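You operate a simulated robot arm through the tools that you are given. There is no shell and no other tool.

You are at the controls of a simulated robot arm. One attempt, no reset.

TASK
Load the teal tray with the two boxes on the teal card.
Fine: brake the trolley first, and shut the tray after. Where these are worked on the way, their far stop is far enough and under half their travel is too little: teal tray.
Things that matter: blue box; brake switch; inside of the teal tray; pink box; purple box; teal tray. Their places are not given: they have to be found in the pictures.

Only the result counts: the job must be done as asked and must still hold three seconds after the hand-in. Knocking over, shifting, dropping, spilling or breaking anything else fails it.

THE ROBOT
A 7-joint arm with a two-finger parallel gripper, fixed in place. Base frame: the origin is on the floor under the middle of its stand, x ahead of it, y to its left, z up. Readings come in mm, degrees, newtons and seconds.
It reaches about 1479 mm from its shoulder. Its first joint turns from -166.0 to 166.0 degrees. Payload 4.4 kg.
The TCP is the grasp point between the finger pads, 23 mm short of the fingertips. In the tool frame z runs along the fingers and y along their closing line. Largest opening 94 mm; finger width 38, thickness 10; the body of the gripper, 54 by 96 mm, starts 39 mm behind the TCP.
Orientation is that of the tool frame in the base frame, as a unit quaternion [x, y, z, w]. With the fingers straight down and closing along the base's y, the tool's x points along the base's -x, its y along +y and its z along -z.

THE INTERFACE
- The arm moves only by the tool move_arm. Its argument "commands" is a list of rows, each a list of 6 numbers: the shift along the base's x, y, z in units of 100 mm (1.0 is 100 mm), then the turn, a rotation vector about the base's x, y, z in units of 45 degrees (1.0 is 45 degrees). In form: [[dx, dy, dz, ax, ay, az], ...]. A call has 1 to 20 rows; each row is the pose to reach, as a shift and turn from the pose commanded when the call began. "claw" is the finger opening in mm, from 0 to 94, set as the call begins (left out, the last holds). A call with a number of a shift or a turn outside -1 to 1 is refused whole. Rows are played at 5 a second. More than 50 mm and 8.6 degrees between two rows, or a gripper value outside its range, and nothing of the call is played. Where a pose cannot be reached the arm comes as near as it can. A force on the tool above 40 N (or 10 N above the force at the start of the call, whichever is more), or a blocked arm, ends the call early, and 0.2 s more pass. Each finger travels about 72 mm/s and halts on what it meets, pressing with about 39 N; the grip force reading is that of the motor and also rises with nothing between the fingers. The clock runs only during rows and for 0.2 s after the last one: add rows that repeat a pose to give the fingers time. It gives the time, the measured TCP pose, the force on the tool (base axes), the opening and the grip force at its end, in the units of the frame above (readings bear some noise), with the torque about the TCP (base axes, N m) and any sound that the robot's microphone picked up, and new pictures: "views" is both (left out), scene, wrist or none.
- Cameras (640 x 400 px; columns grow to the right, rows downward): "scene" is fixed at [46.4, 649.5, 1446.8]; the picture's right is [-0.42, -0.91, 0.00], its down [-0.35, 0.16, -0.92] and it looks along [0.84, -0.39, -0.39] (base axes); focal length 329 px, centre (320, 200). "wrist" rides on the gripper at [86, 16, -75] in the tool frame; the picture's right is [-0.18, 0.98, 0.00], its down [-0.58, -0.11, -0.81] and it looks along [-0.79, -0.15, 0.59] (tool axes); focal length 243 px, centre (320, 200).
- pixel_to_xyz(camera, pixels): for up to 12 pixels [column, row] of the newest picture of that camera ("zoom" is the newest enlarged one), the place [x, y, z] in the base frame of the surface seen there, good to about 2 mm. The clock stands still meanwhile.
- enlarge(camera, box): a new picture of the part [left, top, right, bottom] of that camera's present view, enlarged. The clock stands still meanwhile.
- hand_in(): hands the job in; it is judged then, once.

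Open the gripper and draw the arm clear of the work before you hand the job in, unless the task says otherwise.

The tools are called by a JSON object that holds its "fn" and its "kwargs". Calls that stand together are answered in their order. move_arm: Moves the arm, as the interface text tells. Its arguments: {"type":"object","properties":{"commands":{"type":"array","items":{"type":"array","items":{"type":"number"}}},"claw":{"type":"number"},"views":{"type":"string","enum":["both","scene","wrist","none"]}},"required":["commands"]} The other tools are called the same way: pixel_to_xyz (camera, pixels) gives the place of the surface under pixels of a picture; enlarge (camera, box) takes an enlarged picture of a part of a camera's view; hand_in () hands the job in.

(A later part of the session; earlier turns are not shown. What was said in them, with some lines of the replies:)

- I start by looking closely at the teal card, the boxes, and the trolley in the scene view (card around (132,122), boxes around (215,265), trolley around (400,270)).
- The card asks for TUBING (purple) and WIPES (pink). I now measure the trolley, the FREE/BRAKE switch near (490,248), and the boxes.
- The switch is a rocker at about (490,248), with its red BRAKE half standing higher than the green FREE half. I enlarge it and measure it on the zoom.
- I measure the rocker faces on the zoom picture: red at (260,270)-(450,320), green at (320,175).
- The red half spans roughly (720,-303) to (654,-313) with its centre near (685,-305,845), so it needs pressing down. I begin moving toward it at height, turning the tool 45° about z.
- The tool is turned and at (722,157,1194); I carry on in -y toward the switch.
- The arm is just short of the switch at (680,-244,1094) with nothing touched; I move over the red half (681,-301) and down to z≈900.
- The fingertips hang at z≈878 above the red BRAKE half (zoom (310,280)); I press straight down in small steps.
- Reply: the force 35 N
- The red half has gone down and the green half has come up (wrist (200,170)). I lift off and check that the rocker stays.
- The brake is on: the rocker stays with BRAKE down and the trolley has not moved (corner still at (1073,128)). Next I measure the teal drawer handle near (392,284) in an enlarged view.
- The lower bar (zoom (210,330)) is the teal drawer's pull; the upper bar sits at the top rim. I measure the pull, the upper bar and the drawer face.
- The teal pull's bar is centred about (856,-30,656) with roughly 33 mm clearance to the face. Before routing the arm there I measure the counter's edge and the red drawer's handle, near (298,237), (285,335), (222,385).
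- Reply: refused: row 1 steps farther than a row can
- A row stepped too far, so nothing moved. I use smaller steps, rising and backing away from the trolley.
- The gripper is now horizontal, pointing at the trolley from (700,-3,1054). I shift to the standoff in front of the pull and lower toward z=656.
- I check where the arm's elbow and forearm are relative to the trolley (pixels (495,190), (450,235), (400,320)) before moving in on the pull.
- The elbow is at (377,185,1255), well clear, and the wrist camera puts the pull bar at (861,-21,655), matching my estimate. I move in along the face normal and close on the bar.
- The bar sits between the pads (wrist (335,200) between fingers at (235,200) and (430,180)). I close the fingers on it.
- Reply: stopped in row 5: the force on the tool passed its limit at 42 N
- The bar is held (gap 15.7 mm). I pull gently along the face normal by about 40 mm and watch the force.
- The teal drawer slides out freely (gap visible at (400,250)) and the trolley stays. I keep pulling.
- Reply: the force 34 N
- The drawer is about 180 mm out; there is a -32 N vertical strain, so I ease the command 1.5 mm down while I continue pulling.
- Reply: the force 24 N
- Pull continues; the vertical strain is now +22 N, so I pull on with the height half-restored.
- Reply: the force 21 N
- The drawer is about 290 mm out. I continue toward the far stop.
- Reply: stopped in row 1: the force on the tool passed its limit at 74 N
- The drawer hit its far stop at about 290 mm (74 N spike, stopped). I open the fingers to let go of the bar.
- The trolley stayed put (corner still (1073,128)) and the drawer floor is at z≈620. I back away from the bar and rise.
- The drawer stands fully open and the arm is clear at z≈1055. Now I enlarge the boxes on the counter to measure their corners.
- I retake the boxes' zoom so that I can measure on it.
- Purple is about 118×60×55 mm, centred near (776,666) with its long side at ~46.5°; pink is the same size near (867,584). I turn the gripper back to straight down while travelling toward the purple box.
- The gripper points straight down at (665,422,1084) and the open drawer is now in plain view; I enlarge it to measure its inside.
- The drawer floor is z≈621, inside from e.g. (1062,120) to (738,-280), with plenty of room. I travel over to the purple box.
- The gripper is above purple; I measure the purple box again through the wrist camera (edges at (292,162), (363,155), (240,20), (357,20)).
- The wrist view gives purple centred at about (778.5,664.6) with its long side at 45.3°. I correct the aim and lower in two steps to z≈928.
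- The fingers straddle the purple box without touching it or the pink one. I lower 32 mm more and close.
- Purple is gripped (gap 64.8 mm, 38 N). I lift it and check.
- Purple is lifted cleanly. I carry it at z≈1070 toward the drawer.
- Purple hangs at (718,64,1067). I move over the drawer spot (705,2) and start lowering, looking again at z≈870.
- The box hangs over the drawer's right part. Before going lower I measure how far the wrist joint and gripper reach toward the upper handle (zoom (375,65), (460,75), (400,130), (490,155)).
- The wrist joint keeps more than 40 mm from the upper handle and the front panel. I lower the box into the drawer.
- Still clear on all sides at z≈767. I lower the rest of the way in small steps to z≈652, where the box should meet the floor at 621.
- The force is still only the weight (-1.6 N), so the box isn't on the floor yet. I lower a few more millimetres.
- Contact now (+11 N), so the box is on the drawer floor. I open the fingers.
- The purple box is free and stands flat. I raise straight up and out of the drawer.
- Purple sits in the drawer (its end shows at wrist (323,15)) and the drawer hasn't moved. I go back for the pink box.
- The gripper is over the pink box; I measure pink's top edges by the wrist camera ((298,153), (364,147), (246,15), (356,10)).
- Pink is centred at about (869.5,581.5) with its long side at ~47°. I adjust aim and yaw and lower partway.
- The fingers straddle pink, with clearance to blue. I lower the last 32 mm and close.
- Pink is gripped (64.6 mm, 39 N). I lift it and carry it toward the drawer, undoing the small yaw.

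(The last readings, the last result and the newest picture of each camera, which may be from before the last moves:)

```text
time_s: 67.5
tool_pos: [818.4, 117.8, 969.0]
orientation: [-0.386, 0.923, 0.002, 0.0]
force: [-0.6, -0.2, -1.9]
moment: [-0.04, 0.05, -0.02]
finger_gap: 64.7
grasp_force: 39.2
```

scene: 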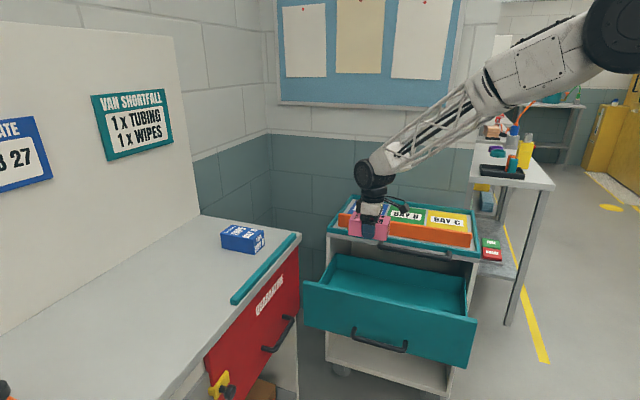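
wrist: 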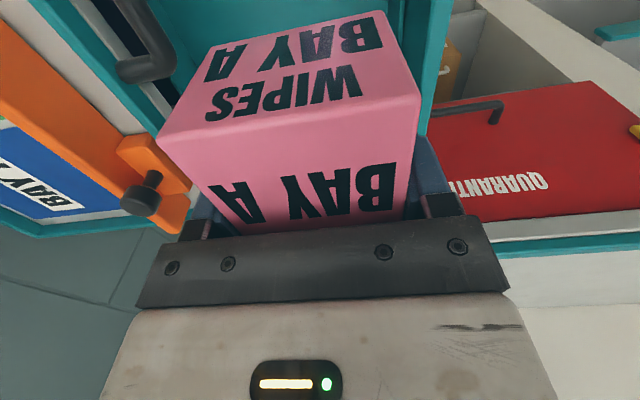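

Pink hangs at (818,117,969) over the drawer's left-middle. I lower it, checking at z≈768.

{"fn": "move_arm", "kwargs": {"commands": [[0, 0, -0.35, 0, 0, 0], [0, 0, -0.7, 0, 0, 0], [0, 0, -1, 0, 0, 0]], "views": "none"}}

{"fn": "move_arm", "kwargs": {"commands": [[0, 0, -0.35, 0, 0, 0], [0, 0, -0.7, 0, 0, 0], [0, 0, -1, 0, 0, 0], [0, 0, -1, 0, 0, 0]], "views": "both"}}

{"fn": "enlarge", "kwargs": {"camera": "scene", "box": [295, 190, 495, 340]}}

```text
time_s: 68.3
tool_pos: [817.8, 116.9, 868.5]
orientation: [-0.385, 0.923, 0.001, 0.0]
force: [0.7, -0.5, -1.3]
moment: [-0.04, 0.04, -0.03]
finger_gap: 64.9
grasp_force: 39.5
```

```text
time_s: 69.3
tool_pos: [819.7, 117.9, 767.0]
orientation: [-0.385, 0.923, 0.001, -0.001]
force: [0.6, 0.6, -1.0]
moment: [0.0, 0.03, 0.0]
finger_gap: 64.6
grasp_force: 38.8
```

scene: 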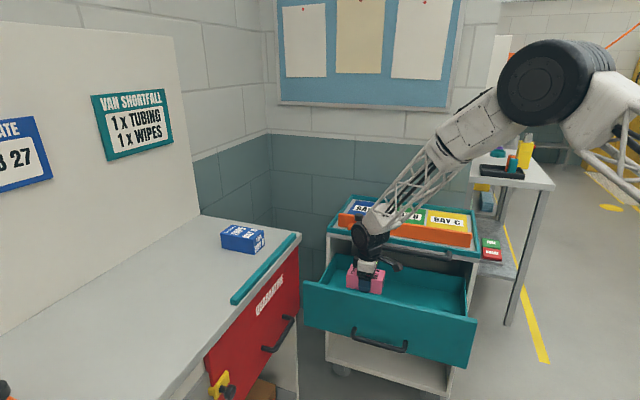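
wrist: 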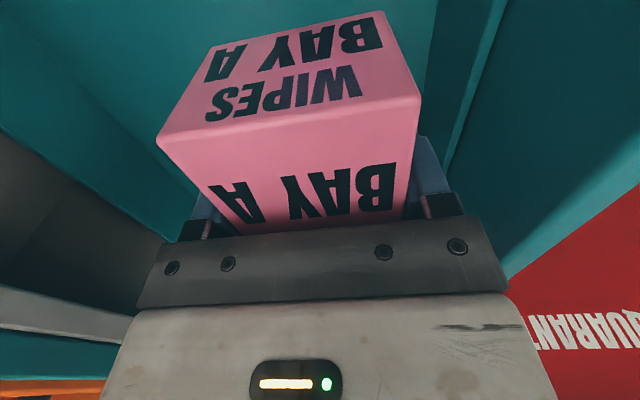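

```text
2.67 times, centred on (395, 265) of scene
```

zoom: 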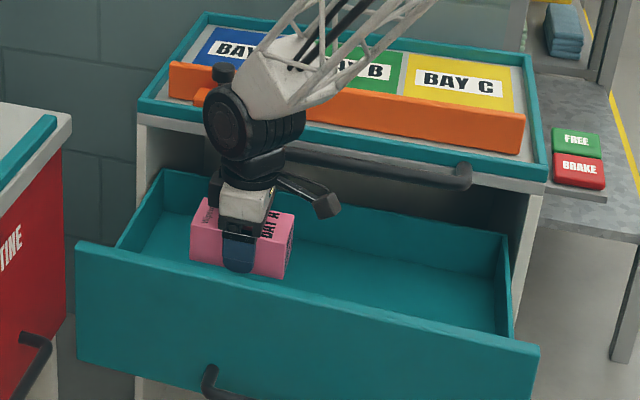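

Everything is clear. I lower pink the rest of the way to contact.

{"fn": "move_arm", "kwargs": {"commands": [[0, 0, -0.3, 0, 0, 0], [0, 0, -0.6, 0, 0, 0], [0, 0, -0.9, 0, 0, 0], [0, 0, -1, 0, 0, 0]], "views": "none"}}

{"fn": "move_arm", "kwargs": {"commands": [[0, 0, -0.06, 0, 0, 0], [0, 0, -0.12, 0, 0, 0], [0, 0, -0.16, 0, 0, 0], [0, 0, -0.18, 0, 0, 0]], "views": "none"}}

{"fn": "move_arm", "kwargs": {"commands": [[0, 0, -0.01, 0, 0, 0], [0, 0, -0.015, 0, 0, 0]], "views": "wrist"}}

```text
time_s: 70.3
tool_pos: [820.7, 116.0, 668.0]
orientation: [-0.385, 0.923, 0.001, -0.001]
force: [-0.6, 0.8, -2.3]
moment: [0.01, 0.01, 0.01]
finger_gap: 64.6
grasp_force: 39.1
```

```text
time_s: 71.3
tool_pos: [817.1, 115.8, 651.9]
orientation: [-0.385, 0.923, 0.001, -0.001]
force: [-1.3, 0.3, -1.4]
moment: [0.04, -0.02, 0.0]
finger_gap: 64.8
grasp_force: 39.4
```

```text
time_s: 72.0
tool_pos: [818.6, 116.4, 648.9]
orientation: [-0.385, 0.923, 0.001, -0.002]
force: [-1.6, -1.3, 2.9]
moment: [-0.2, -0.01, -0.08]
finger_gap: 64.7
grasp_force: 39.3
```

wrist: 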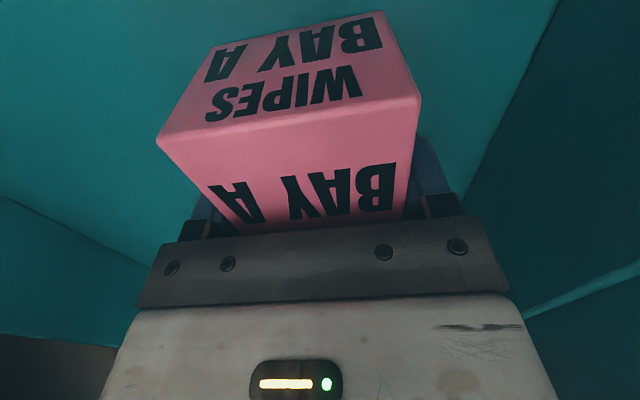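

Light contact (+2.9 N instead of the weight) shows pink resting on the floor. I open the fingers and rise straight up.

{"fn": "move_arm", "kwargs": {"commands": [[0, 0, 0, 0, 0, 0], [0, 0, 0, 0, 0, 0], [0, 0, 0, 0, 0, 0]], "claw": 84, "views": "wrist"}}

{"fn": "move_arm", "kwargs": {"commands": [[0, 0, 0.2, 0, 0, 0], [0, 0, 0.6, 0, 0, 0], [0, 0, 1, 0, 0, 0]], "views": "none"}}

{"fn": "move_arm", "kwargs": {"commands": [[0, 0, 0.4, 0, 0, 0], [0, 0, 0.8, 0, 0, 0], [0, 0, 1, 0, 0, 0]], "views": "none"}}

{"fn": "move_arm", "kwargs": {"commands": [[0, 0, 0.4, 0, 0, 0], [0, 0, 0.8, 0, 0, 0], [0, 0, 1, 0, 0, 0]], "views": "both"}}

```text
time_s: 72.8
tool_pos: [817.5, 116.0, 648.7]
orientation: [-0.385, 0.923, 0.002, -0.001]
force: [0.0, 0.9, 0.0]
moment: [0.03, 0.01, -0.01]
finger_gap: 83.9
grasp_force: 0.0
```

wrist: 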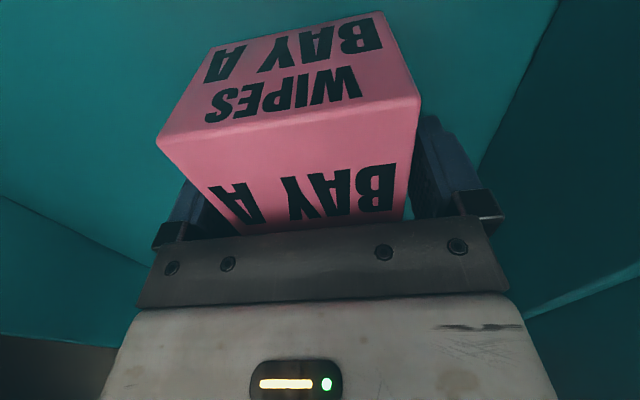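

```text
time_s: 73.5
tool_pos: [818.8, 116.3, 749.7]
orientation: [-0.384, 0.923, 0.001, 0.0]
force: [0.1, 0.5, -0.7]
moment: [0.0, -0.01, -0.02]
finger_gap: 84.0
grasp_force: 0.1
```

```text
time_s: 74.3
tool_pos: [818.4, 115.6, 847.4]
orientation: [-0.385, 0.923, 0.001, 0.0]
force: [0.1, -0.2, -0.5]
moment: [0.03, 0.0, 0.01]
finger_gap: 83.9
grasp_force: 0.1
```

```text
time_s: 75.2
tool_pos: [818.6, 114.5, 950.1]
orientation: [-0.385, 0.923, 0.001, -0.001]
force: [-0.3, -0.5, -0.8]
moment: [0.0, 0.0, 0.01]
finger_gap: 84.0
grasp_force: 0.0
```

scene: 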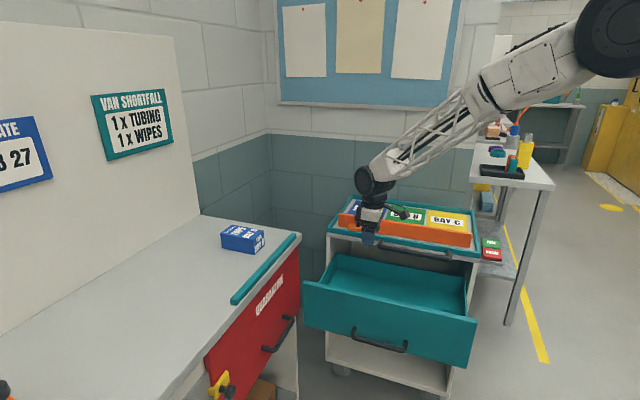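
wrist: 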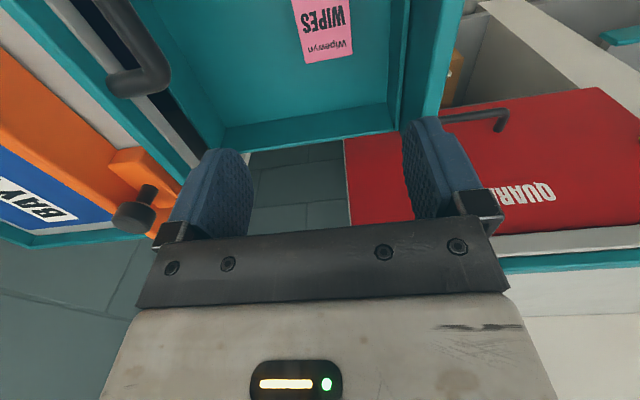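

Both boxes are in the drawer (pink's end seen at wrist (322,30)), blue is untouched. I close the fingers, back off and turn the gripper horizontal to push the drawer shut.

{"fn": "move_arm", "kwargs": {"commands": [[-0.1, 0.05, 0.35, 0, 0, 0], [-0.3, 0.15, 0.7, 0, 0, 0], [-0.6, 0.3, 1, 0, 0, 0], [-1, 0.5, 1, 0, 0, 0]], "claw": 0, "views": "none"}}

{"fn": "move_arm", "kwargs": {"commands": [[-0.16, 0.08, 0, -0.118, -0.118, 0], [-0.33, 0.16, 0, -0.236, -0.236, 0], [-0.5, 0.25, 0, -0.354, -0.354, 0], [-0.66, 0.33, 0, -0.471, -0.471, 0], [-0.83, 0.42, 0, -0.589, -0.589, 0], [-1, 0.5, 0, -0.707, -0.707, 0]], "views": "none"}}

{"fn": "move_arm", "kwargs": {"commands": [[-0.03, 0.01, 0, -0.118, -0.118, 0], [-0.05, 0.02, 0, -0.236, -0.236, 0], [-0.08, 0.03, 0, -0.354, -0.354, 0], [-0.1, 0.04, 0, -0.471, -0.471, 0], [-0.12, 0.05, 0, -0.589, -0.589, 0], [-0.142, 0.052, 0, -0.707, -0.707, 0], [-0.142, 0.052, 0, -0.707, -0.707, 0]], "views": "both"}}

```text
time_s: 76.2
tool_pos: [718.1, 166.1, 1048.6]
orientation: [-0.385, 0.923, 0.001, 0.0]
force: [-0.4, -0.5, 0.2]
moment: [-0.01, 0.0, 0.0]
finger_gap: 0.1
grasp_force: 38.5
```

```text
time_s: 77.5
tool_pos: [617.3, 216.1, 1048.4]
orientation: [-0.356, 0.853, -0.353, 0.146]
force: [-0.2, -0.4, 0.1]
moment: [0.0, 0.05, 0.02]
finger_gap: 0.2
grasp_force: 38.8
```

```text
time_s: 79.2
tool_pos: [604.1, 220.8, 1049.1]
orientation: [-0.273, 0.654, -0.653, 0.269]
force: [0.5, 0.1, 0.3]
moment: [0.01, 0.01, 0.02]
finger_gap: 0.1
grasp_force: 39.2
```

scene: 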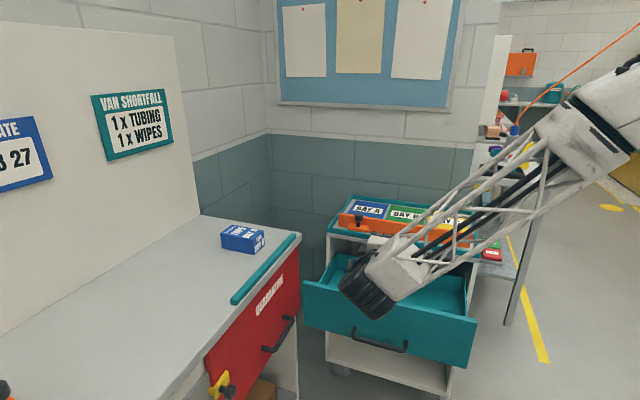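
wrist: 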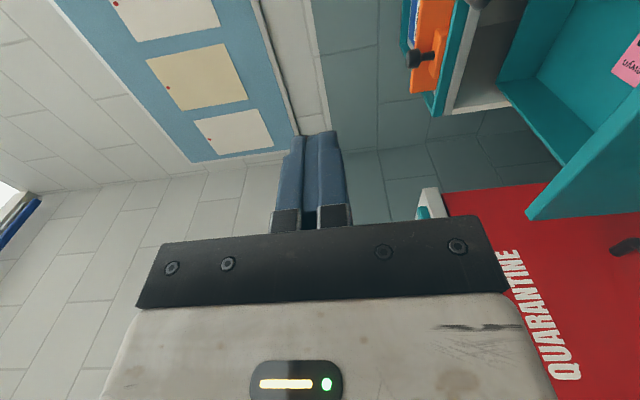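

The gripper is closed and horizontal at (604,221,1049), in front of the drawer face. I lower to z≈715, above the pull and below the panel's top edge (788).

{"fn": "move_arm", "kwargs": {"commands": [[0, 0, -0.45, 0, 0, 0], [0, 0, -0.9, 0, 0, 0], [0, 0, -1, 0, 0, 0]], "views": "none"}}

{"fn": "move_arm", "kwargs": {"commands": [[0, 0, -0.45, 0, 0, 0], [0, 0, -0.9, 0, 0, 0], [0, 0, -1, 0, 0, 0]], "views": "none"}}

{"fn": "move_arm", "kwargs": {"commands": [[0, 0, -0.45, 0, 0, 0], [0, 0, -0.9, 0, 0, 0], [0, 0, -1, 0, 0, 0]], "views": "none"}}

{"fn": "move_arm", "kwargs": {"commands": [[0, 0, -0.3, 0, 0, 0], [0, 0, -0.3, 0, 0, 0]], "views": "both"}}

```text
time_s: 80.0
tool_pos: [603.5, 220.1, 950.1]
orientation: [-0.273, 0.654, -0.653, 0.268]
force: [0.4, -0.2, 0.4]
moment: [0.01, -0.02, 0.05]
finger_gap: 0.0
grasp_force: 39.2
```

```text
time_s: 80.8
tool_pos: [604.8, 221.2, 848.4]
orientation: [-0.273, 0.654, -0.653, 0.269]
force: [0.3, 0.8, 0.3]
moment: [0.02, -0.01, 0.01]
finger_gap: 0.0
grasp_force: 39.1
```

```text
time_s: 81.5
tool_pos: [605.6, 220.5, 750.3]
orientation: [-0.272, 0.654, -0.653, 0.269]
force: [0.7, -0.1, -0.6]
moment: [0.01, 0.02, 0.0]
finger_gap: 0.0
grasp_force: 38.8
```

```text
time_s: 82.2
tool_pos: [605.7, 220.5, 720.1]
orientation: [-0.273, 0.654, -0.653, 0.268]
force: [0.3, 0.1, -0.3]
moment: [0.03, 0.01, -0.02]
finger_gap: 0.0
grasp_force: 39.2
```

scene: 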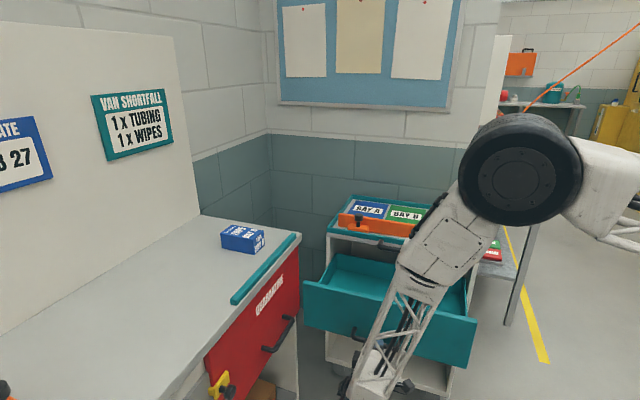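
wrist: 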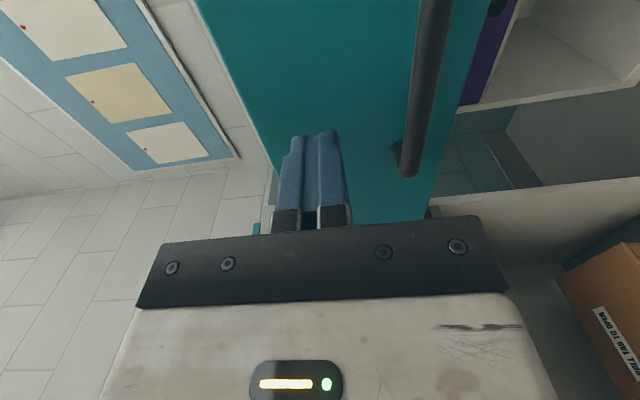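

The closed fingers face the panel above the pull (wrist (315,150)). I approach and start pushing slowly.

{"fn": "move_arm", "kwargs": {"commands": [[0.25, -0.25, 0, 0, 0, 0], [0.5, -0.5, 0, 0, 0, 0], [0.55, -0.55, 0, 0, 0, 0], [0.6, -0.6, 0, 0, 0, 0], [0.65, -0.65, 0, 0, 0, 0], [0.7, -0.7, 0, 0, 0, 0], [0.75, -0.75, 0, 0, 0, 0], [0.8, -0.8, 0, 0, 0, 0]], "views": "scene"}}

```text
time_s: 84.0
tool_pos: [685.1, 140.8, 718.5]
orientation: [0.273, -0.653, 0.653, -0.27]
force: [-1.3, 1.9, -0.9]
moment: [-0.02, -0.01, 0.0]
finger_gap: 0.3
grasp_force: 39.6
```

scene: 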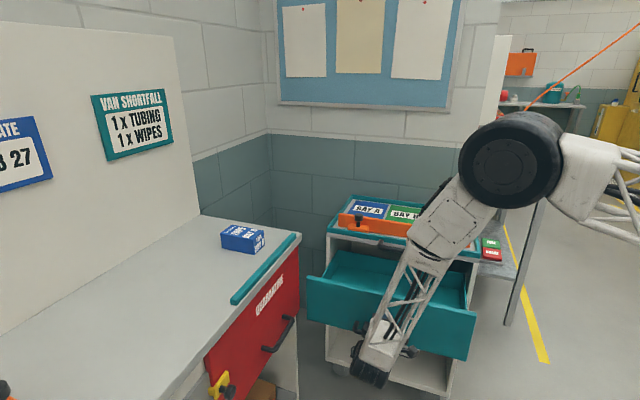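

The drawer slides in with only ~2 N. I keep pushing at the same slow pace.

{"fn": "move_arm", "kwargs": {"commands": [[0.05, -0.05, 0, 0, 0, 0], [0.1, -0.1, 0, 0, 0, 0], [0.15, -0.15, 0, 0, 0, 0], [0.2, -0.2, 0, 0, 0, 0], [0.25, -0.25, 0, 0, 0, 0], [0.3, -0.3, 0, 0, 0, 0], [0.35, -0.35, 0, 0, 0, 0], [0.4, -0.4, 0, 0, 0, 0], [0.45, -0.45, 0, 0, 0, 0], [0.5, -0.5, 0, 0, 0, 0], [0.55, -0.55, 0, 0, 0, 0], [0.6, -0.6, 0, 0, 0, 0], [0.65, -0.65, 0, 0, 0, 0], [0.7, -0.7, 0, 0, 0, 0], [0.75, -0.75, 0, 0, 0, 0], [0.8, -0.8, 0, 0, 0, 0], [0.85, -0.85, 0, 0, 0, 0], [0.9, -0.9, 0, 0, 0, 0], [0.95, -0.95, 0, 0, 0, 0]], "views": "both"}}

```text
time_s: 88.0
tool_pos: [779.6, 46.2, 719.7]
orientation: [-0.273, 0.654, -0.653, 0.268]
force: [-0.5, 1.5, 0.5]
moment: [-0.04, -0.01, -0.01]
finger_gap: 0.0
grasp_force: 38.7
```

scene: 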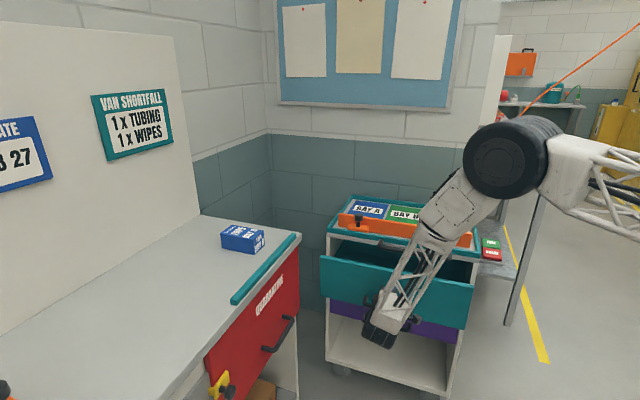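
wrist: 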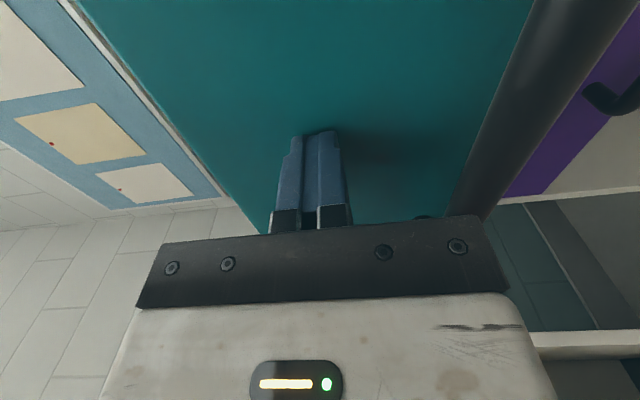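

More than half closed, all clear. I push on, ending just short of the closed position.

{"fn": "move_arm", "kwargs": {"commands": [[0.05, -0.05, 0, 0, 0, 0], [0.1, -0.1, 0, 0, 0, 0], [0.15, -0.15, 0, 0, 0, 0], [0.2, -0.2, 0, 0, 0, 0], [0.25, -0.25, 0, 0, 0, 0], [0.3, -0.3, 0, 0, 0, 0], [0.35, -0.35, 0, 0, 0, 0], [0.4, -0.4, 0, 0, 0, 0], [0.45, -0.45, 0, 0, 0, 0], [0.5, -0.5, 0, 0, 0, 0], [0.55, -0.55, 0, 0, 0, 0], [0.6, -0.6, 0, 0, 0, 0], [0.65, -0.65, 0, 0, 0, 0], [0.7, -0.7, 0, 0, 0, 0], [0.75, -0.75, 0, 0, 0, 0], [0.8, -0.8, 0, 0, 0, 0]], "views": "both"}}

{"fn": "enlarge", "kwargs": {"camera": "scene", "box": [310, 190, 500, 320]}}

```text
time_s: 91.3
tool_pos: [857.6, -34.2, 719.2]
orientation: [-0.273, 0.654, -0.653, 0.269]
force: [-2.5, 1.4, 0.7]
moment: [0.04, -0.05, -0.01]
finger_gap: 0.0
grasp_force: 38.4
```

scene: 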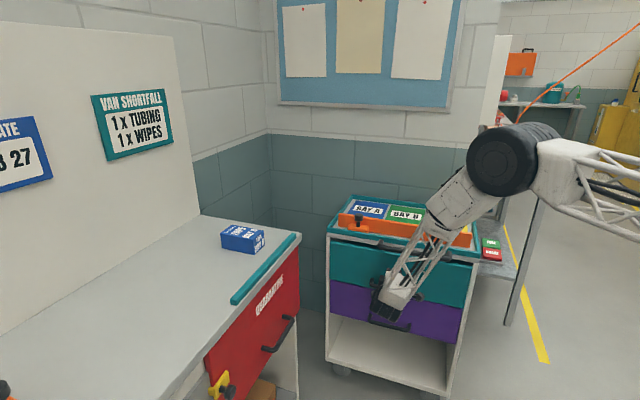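
wrist: 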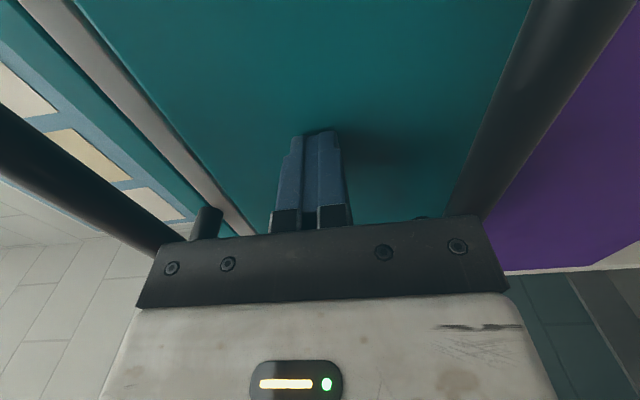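

```text
3.08 times, centred on (405, 255) of scene
```

zoom: 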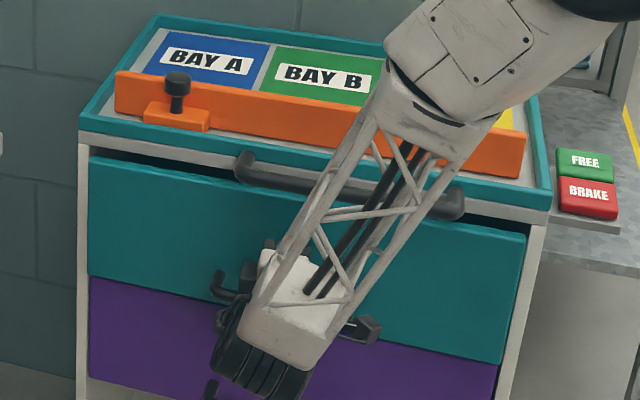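

About 12 mm remain to the closed position. I finish in small steps until the stop is felt.

{"fn": "move_arm", "kwargs": {"commands": [[0.02, -0.02, 0, 0, 0, 0], [0.04, -0.04, 0, 0, 0, 0], [0.055, -0.055, 0, 0, 0, 0], [0.07, -0.07, 0, 0, 0, 0], [0.08, -0.08, 0, 0, 0, 0], [0.09, -0.09, 0, 0, 0, 0]], "views": "wrist"}}

```text
time_s: 92.8
tool_pos: [868.1, -42.1, 718.6]
orientation: [-0.272, 0.654, -0.652, 0.269]
force: [0.1, 0.0, -0.1]
moment: [0.03, 0.03, -0.02]
finger_gap: 0.0
grasp_force: 38.5
```

wrist: 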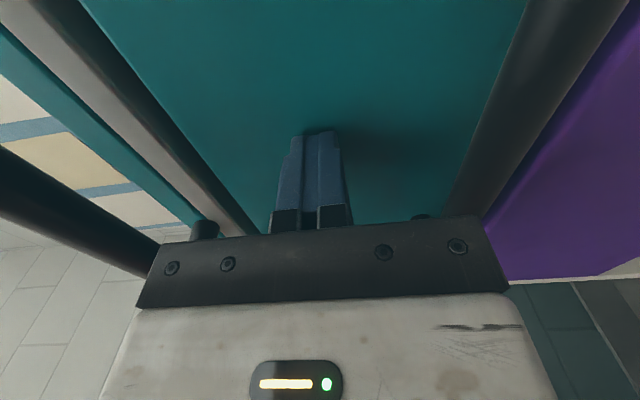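

The force reads zero; I measure where the drawer face now is compared with its original position (n = -666.5 along the normal).

{"fn": "pixel_to_xyz", "kwargs": {"camera": "wrist", "pixels": [[400, 60], [250, 60], [300, 100], [400, 130], [560, 110]]}}

{"fn": "pixel_to_xyz", "kwargs": {"camera": "scene", "pixels": [[345, 255], [360, 262], [455, 285], [340, 270], [462, 270]]}}

```text
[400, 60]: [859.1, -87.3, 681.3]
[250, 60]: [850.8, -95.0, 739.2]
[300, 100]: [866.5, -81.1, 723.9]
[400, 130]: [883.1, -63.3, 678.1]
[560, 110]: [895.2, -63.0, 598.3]
```

```text
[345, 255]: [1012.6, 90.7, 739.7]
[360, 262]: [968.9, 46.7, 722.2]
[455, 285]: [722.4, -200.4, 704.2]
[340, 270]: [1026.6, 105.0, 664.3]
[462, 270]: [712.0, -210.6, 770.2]
```

The face is at about n = -669, at its original closed position. I push a few more millimetres to confirm it sits at its stop.

{"fn": "move_arm", "kwargs": {"commands": [[0.01, -0.01, 0, 0, 0, 0], [0.02, -0.02, 0, 0, 0, 0], [0.03, -0.03, 0, 0, 0, 0], [0.04, -0.04, 0, 0, 0, 0]], "views": "both"}}

{"fn": "pixel_to_xyz", "kwargs": {"camera": "wrist", "pixels": [[400, 60], [250, 60], [300, 100], [400, 130]]}}

{"fn": "pixel_to_xyz", "kwargs": {"camera": "scene", "pixels": [[345, 255], [360, 262], [455, 285], [330, 232], [478, 260], [352, 197]]}}

```text
time_s: 93.4
tool_pos: [871.0, -43.4, 719.6]
orientation: [-0.274, 0.654, -0.653, 0.268]
force: [-12.0, 5.8, 8.4]
moment: [-0.24, -0.08, -0.33]
finger_gap: 0.0
grasp_force: 38.9
stopped in row 3: the force on the tool passed its limit at 46 N (the readings are from after the stop); the commanded pose is now the measured one
```

scene: 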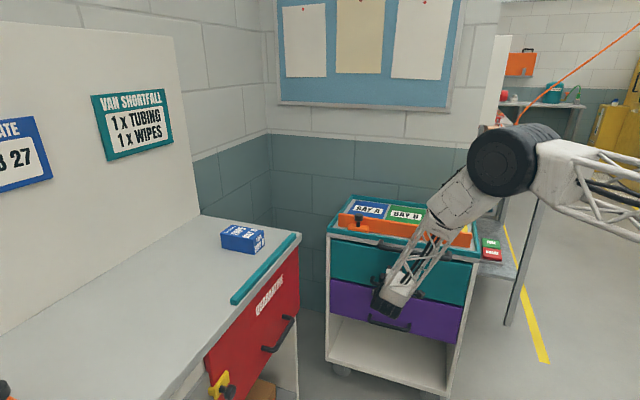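
wrist: 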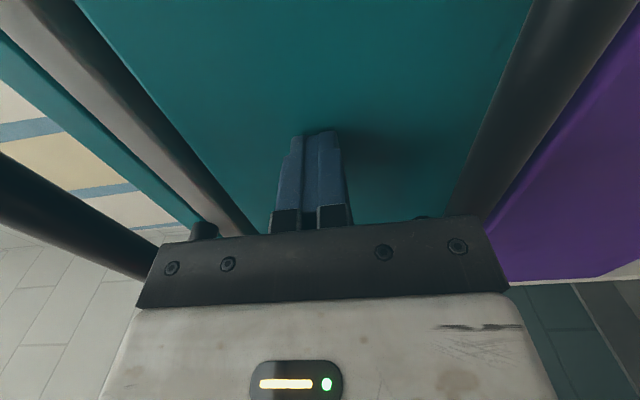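

```text
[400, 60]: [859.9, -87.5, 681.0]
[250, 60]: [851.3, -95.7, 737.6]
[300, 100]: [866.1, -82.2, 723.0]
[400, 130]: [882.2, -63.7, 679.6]
```

```text
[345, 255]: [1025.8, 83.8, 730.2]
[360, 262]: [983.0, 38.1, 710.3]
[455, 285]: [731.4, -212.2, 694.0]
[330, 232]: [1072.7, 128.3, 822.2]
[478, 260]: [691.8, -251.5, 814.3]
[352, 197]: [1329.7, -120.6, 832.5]
```

The stop was met (46 N), the face is back at n ≈ -666, and the trolley corner is still at (1073,128). I retreat straight back.

{"fn": "move_arm", "kwargs": {"commands": [[-0.1, 0.1, 0, 0, 0, 0], [-0.3, 0.3, 0, 0, 0, 0], [-0.6, 0.6, 0, 0, 0, 0], [-0.9, 0.9, 0, 0, 0, 0], [-1, 1, 0, 0, 0, 0]], "views": "none"}}

{"fn": "move_arm", "kwargs": {"commands": [[-0.3, 0.3, 0, 0, 0, 0], [-0.5, 0.5, 0.2, 0, 0, 0], [-0.6, 0.6, 0.6, 0, 0, 0], [-0.6, 0.6, 1, 0, 0, 0]], "claw": 80, "views": "both"}}

{"fn": "enlarge", "kwargs": {"camera": "scene", "box": [310, 190, 510, 330]}}

```text
time_s: 94.6
tool_pos: [768.8, 54.3, 719.0]
orientation: [-0.273, 0.653, -0.653, 0.268]
force: [0.1, 0.2, -0.3]
moment: [0.0, 0.02, -0.04]
finger_gap: 0.0
grasp_force: 39.5
```

```text
time_s: 95.6
tool_pos: [708.6, 117.4, 817.0]
orientation: [-0.273, 0.653, -0.653, 0.267]
force: [-0.4, 0.1, 0.1]
moment: [-0.01, -0.01, 0.02]
finger_gap: 80.0
grasp_force: 0.1
```

scene: 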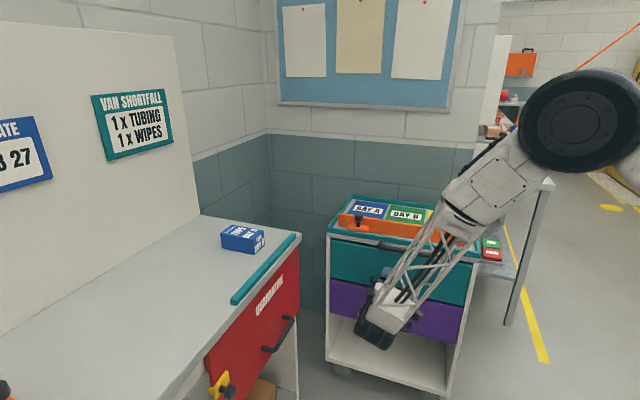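
wrist: 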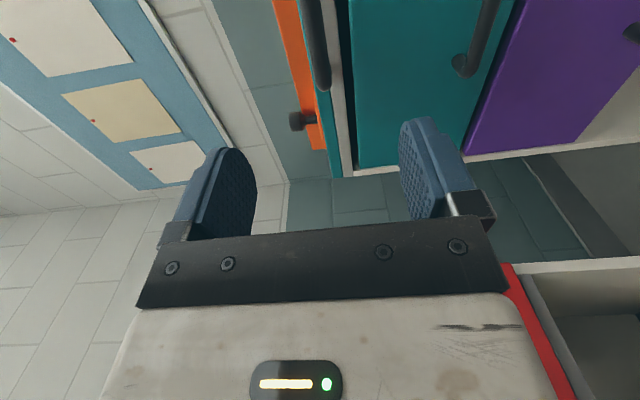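

```text
2.86 times, centred on (410, 260) of scene
```

zoom: 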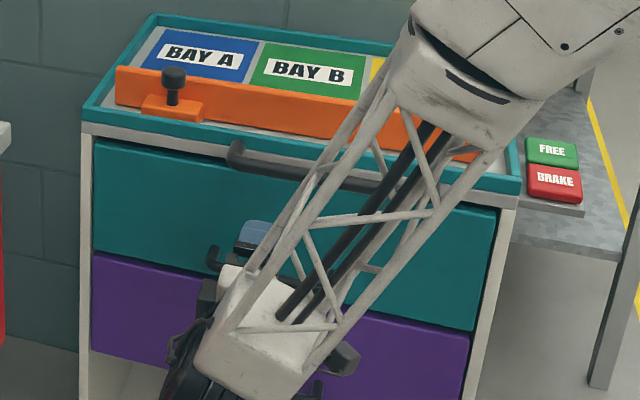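

The drawer is shut and the brake still down. I raise the arm clear of the work and take a last look.

{"fn": "move_arm", "kwargs": {"commands": [[-0.2, 0.1, 0.35, 0, 0, 0], [-0.4, 0.2, 0.75, 0, 0, 0], [-0.5, 0.2, 1, 0, 0, 0]], "views": "none"}}

{"fn": "move_arm", "kwargs": {"commands": [[0, 0, 0.45, 0, 0, 0], [0, 0, 0.9, 0, 0, 0], [0, 0, 1, 0, 0, 0]], "views": "none"}}

{"fn": "move_arm", "kwargs": {"commands": [[0, 0, 0.45, 0, 0, 0], [0, 0, 0.9, 0, 0, 0], [0, 0, 1, 0, 0, 0]], "views": "none"}}

{"fn": "move_arm", "kwargs": {"commands": [[0, 0, 0.45, 0, 0, 0], [0, 0, 0.9, 0, 0, 0], [0, 0, 1, 0, 0, 0], [0, 0, 1, 0, 0, 0], [0, 0, 1, 0, 0, 0]], "views": "both"}}

{"fn": "enlarge", "kwargs": {"camera": "scene", "box": [310, 190, 510, 330]}}

{"fn": "pixel_to_xyz", "kwargs": {"camera": "scene", "pixels": [[345, 255], [360, 262], [455, 285], [330, 232], [478, 260], [352, 197]]}}

```text
time_s: 96.4
tool_pos: [659.5, 134.2, 919.4]
orientation: [-0.273, 0.654, -0.653, 0.268]
force: [0.4, 0.3, 0.1]
moment: [0.0, 0.03, 0.01]
finger_gap: 80.0
grasp_force: 0.1
```

```text
time_s: 97.2
tool_pos: [661.0, 135.7, 1018.8]
orientation: [-0.273, 0.654, -0.653, 0.267]
force: [-0.6, 0.6, -0.5]
moment: [0.0, 0.02, -0.01]
finger_gap: 79.9
grasp_force: 0.1
```

```text
time_s: 98.0
tool_pos: [661.0, 135.8, 1119.6]
orientation: [0.273, -0.653, 0.653, -0.268]
force: [0.6, 0.1, -1.1]
moment: [0.0, -0.01, -0.01]
finger_gap: 79.9
grasp_force: 0.0
```

```text
time_s: 99.2
tool_pos: [659.8, 134.3, 1217.0]
orientation: [-0.273, 0.653, -0.653, 0.268]
force: [0.3, 0.2, 0.3]
moment: [0.05, -0.02, 0.02]
finger_gap: 80.0
grasp_force: 0.0
```

scene: 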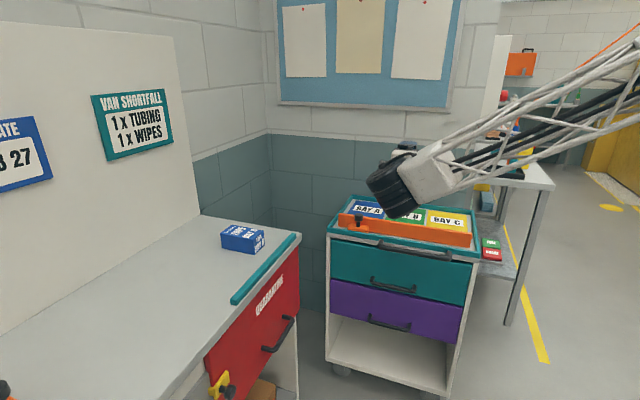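
wrist: 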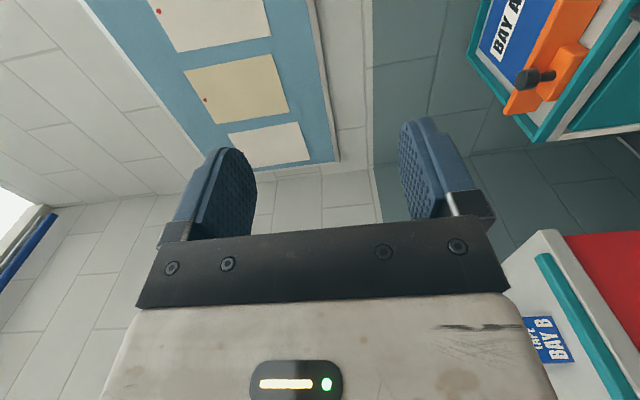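

```text
2.86 times, centred on (410, 260) of scene
```

zoom: 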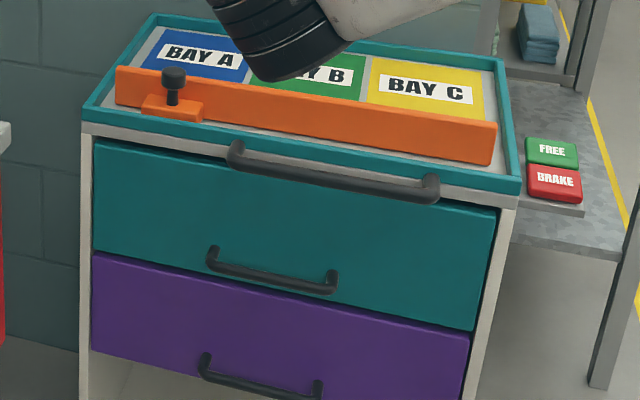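

```text
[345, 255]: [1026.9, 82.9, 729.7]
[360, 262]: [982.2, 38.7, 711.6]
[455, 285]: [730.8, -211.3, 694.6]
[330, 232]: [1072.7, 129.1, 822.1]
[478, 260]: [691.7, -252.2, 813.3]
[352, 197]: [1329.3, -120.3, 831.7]
```

The drawer face is flush at n ≈ -667, BRAKE is down, the trolley corners are where they began, and the blue box is untouched. Purple and pink are inside and the arm is clear with its fingers open, so I hand in.

{"fn": "hand_in", "kwargs": {}}

```text
The job is handed in.
```

I handed the job in with both boxes on the teal card, TUBING (purple) and WIPES (pink), inside the teal tray.

- **Brake:** I pressed BRAKE first. It was still down at the end, and the trolley corners measured where they started.
- **Tray:** I took "the teal tray" to be the trolley's teal drawer, not the teal-rimmed top deck. I opened it to its far stop (about 290 mm), set both boxes on its floor, and pushed it shut until it met its stop. Its face measured back at the starting position.
- **Everything else:** The blue box stayed where it was on the counter. The arm finished clear of the work with its fingers open.

I last saw the boxes before shutting the drawer. I pushed it slowly and felt only about 2 N until the stop, so I expect they stayed as placed, but I couldn't see them once it was closed.
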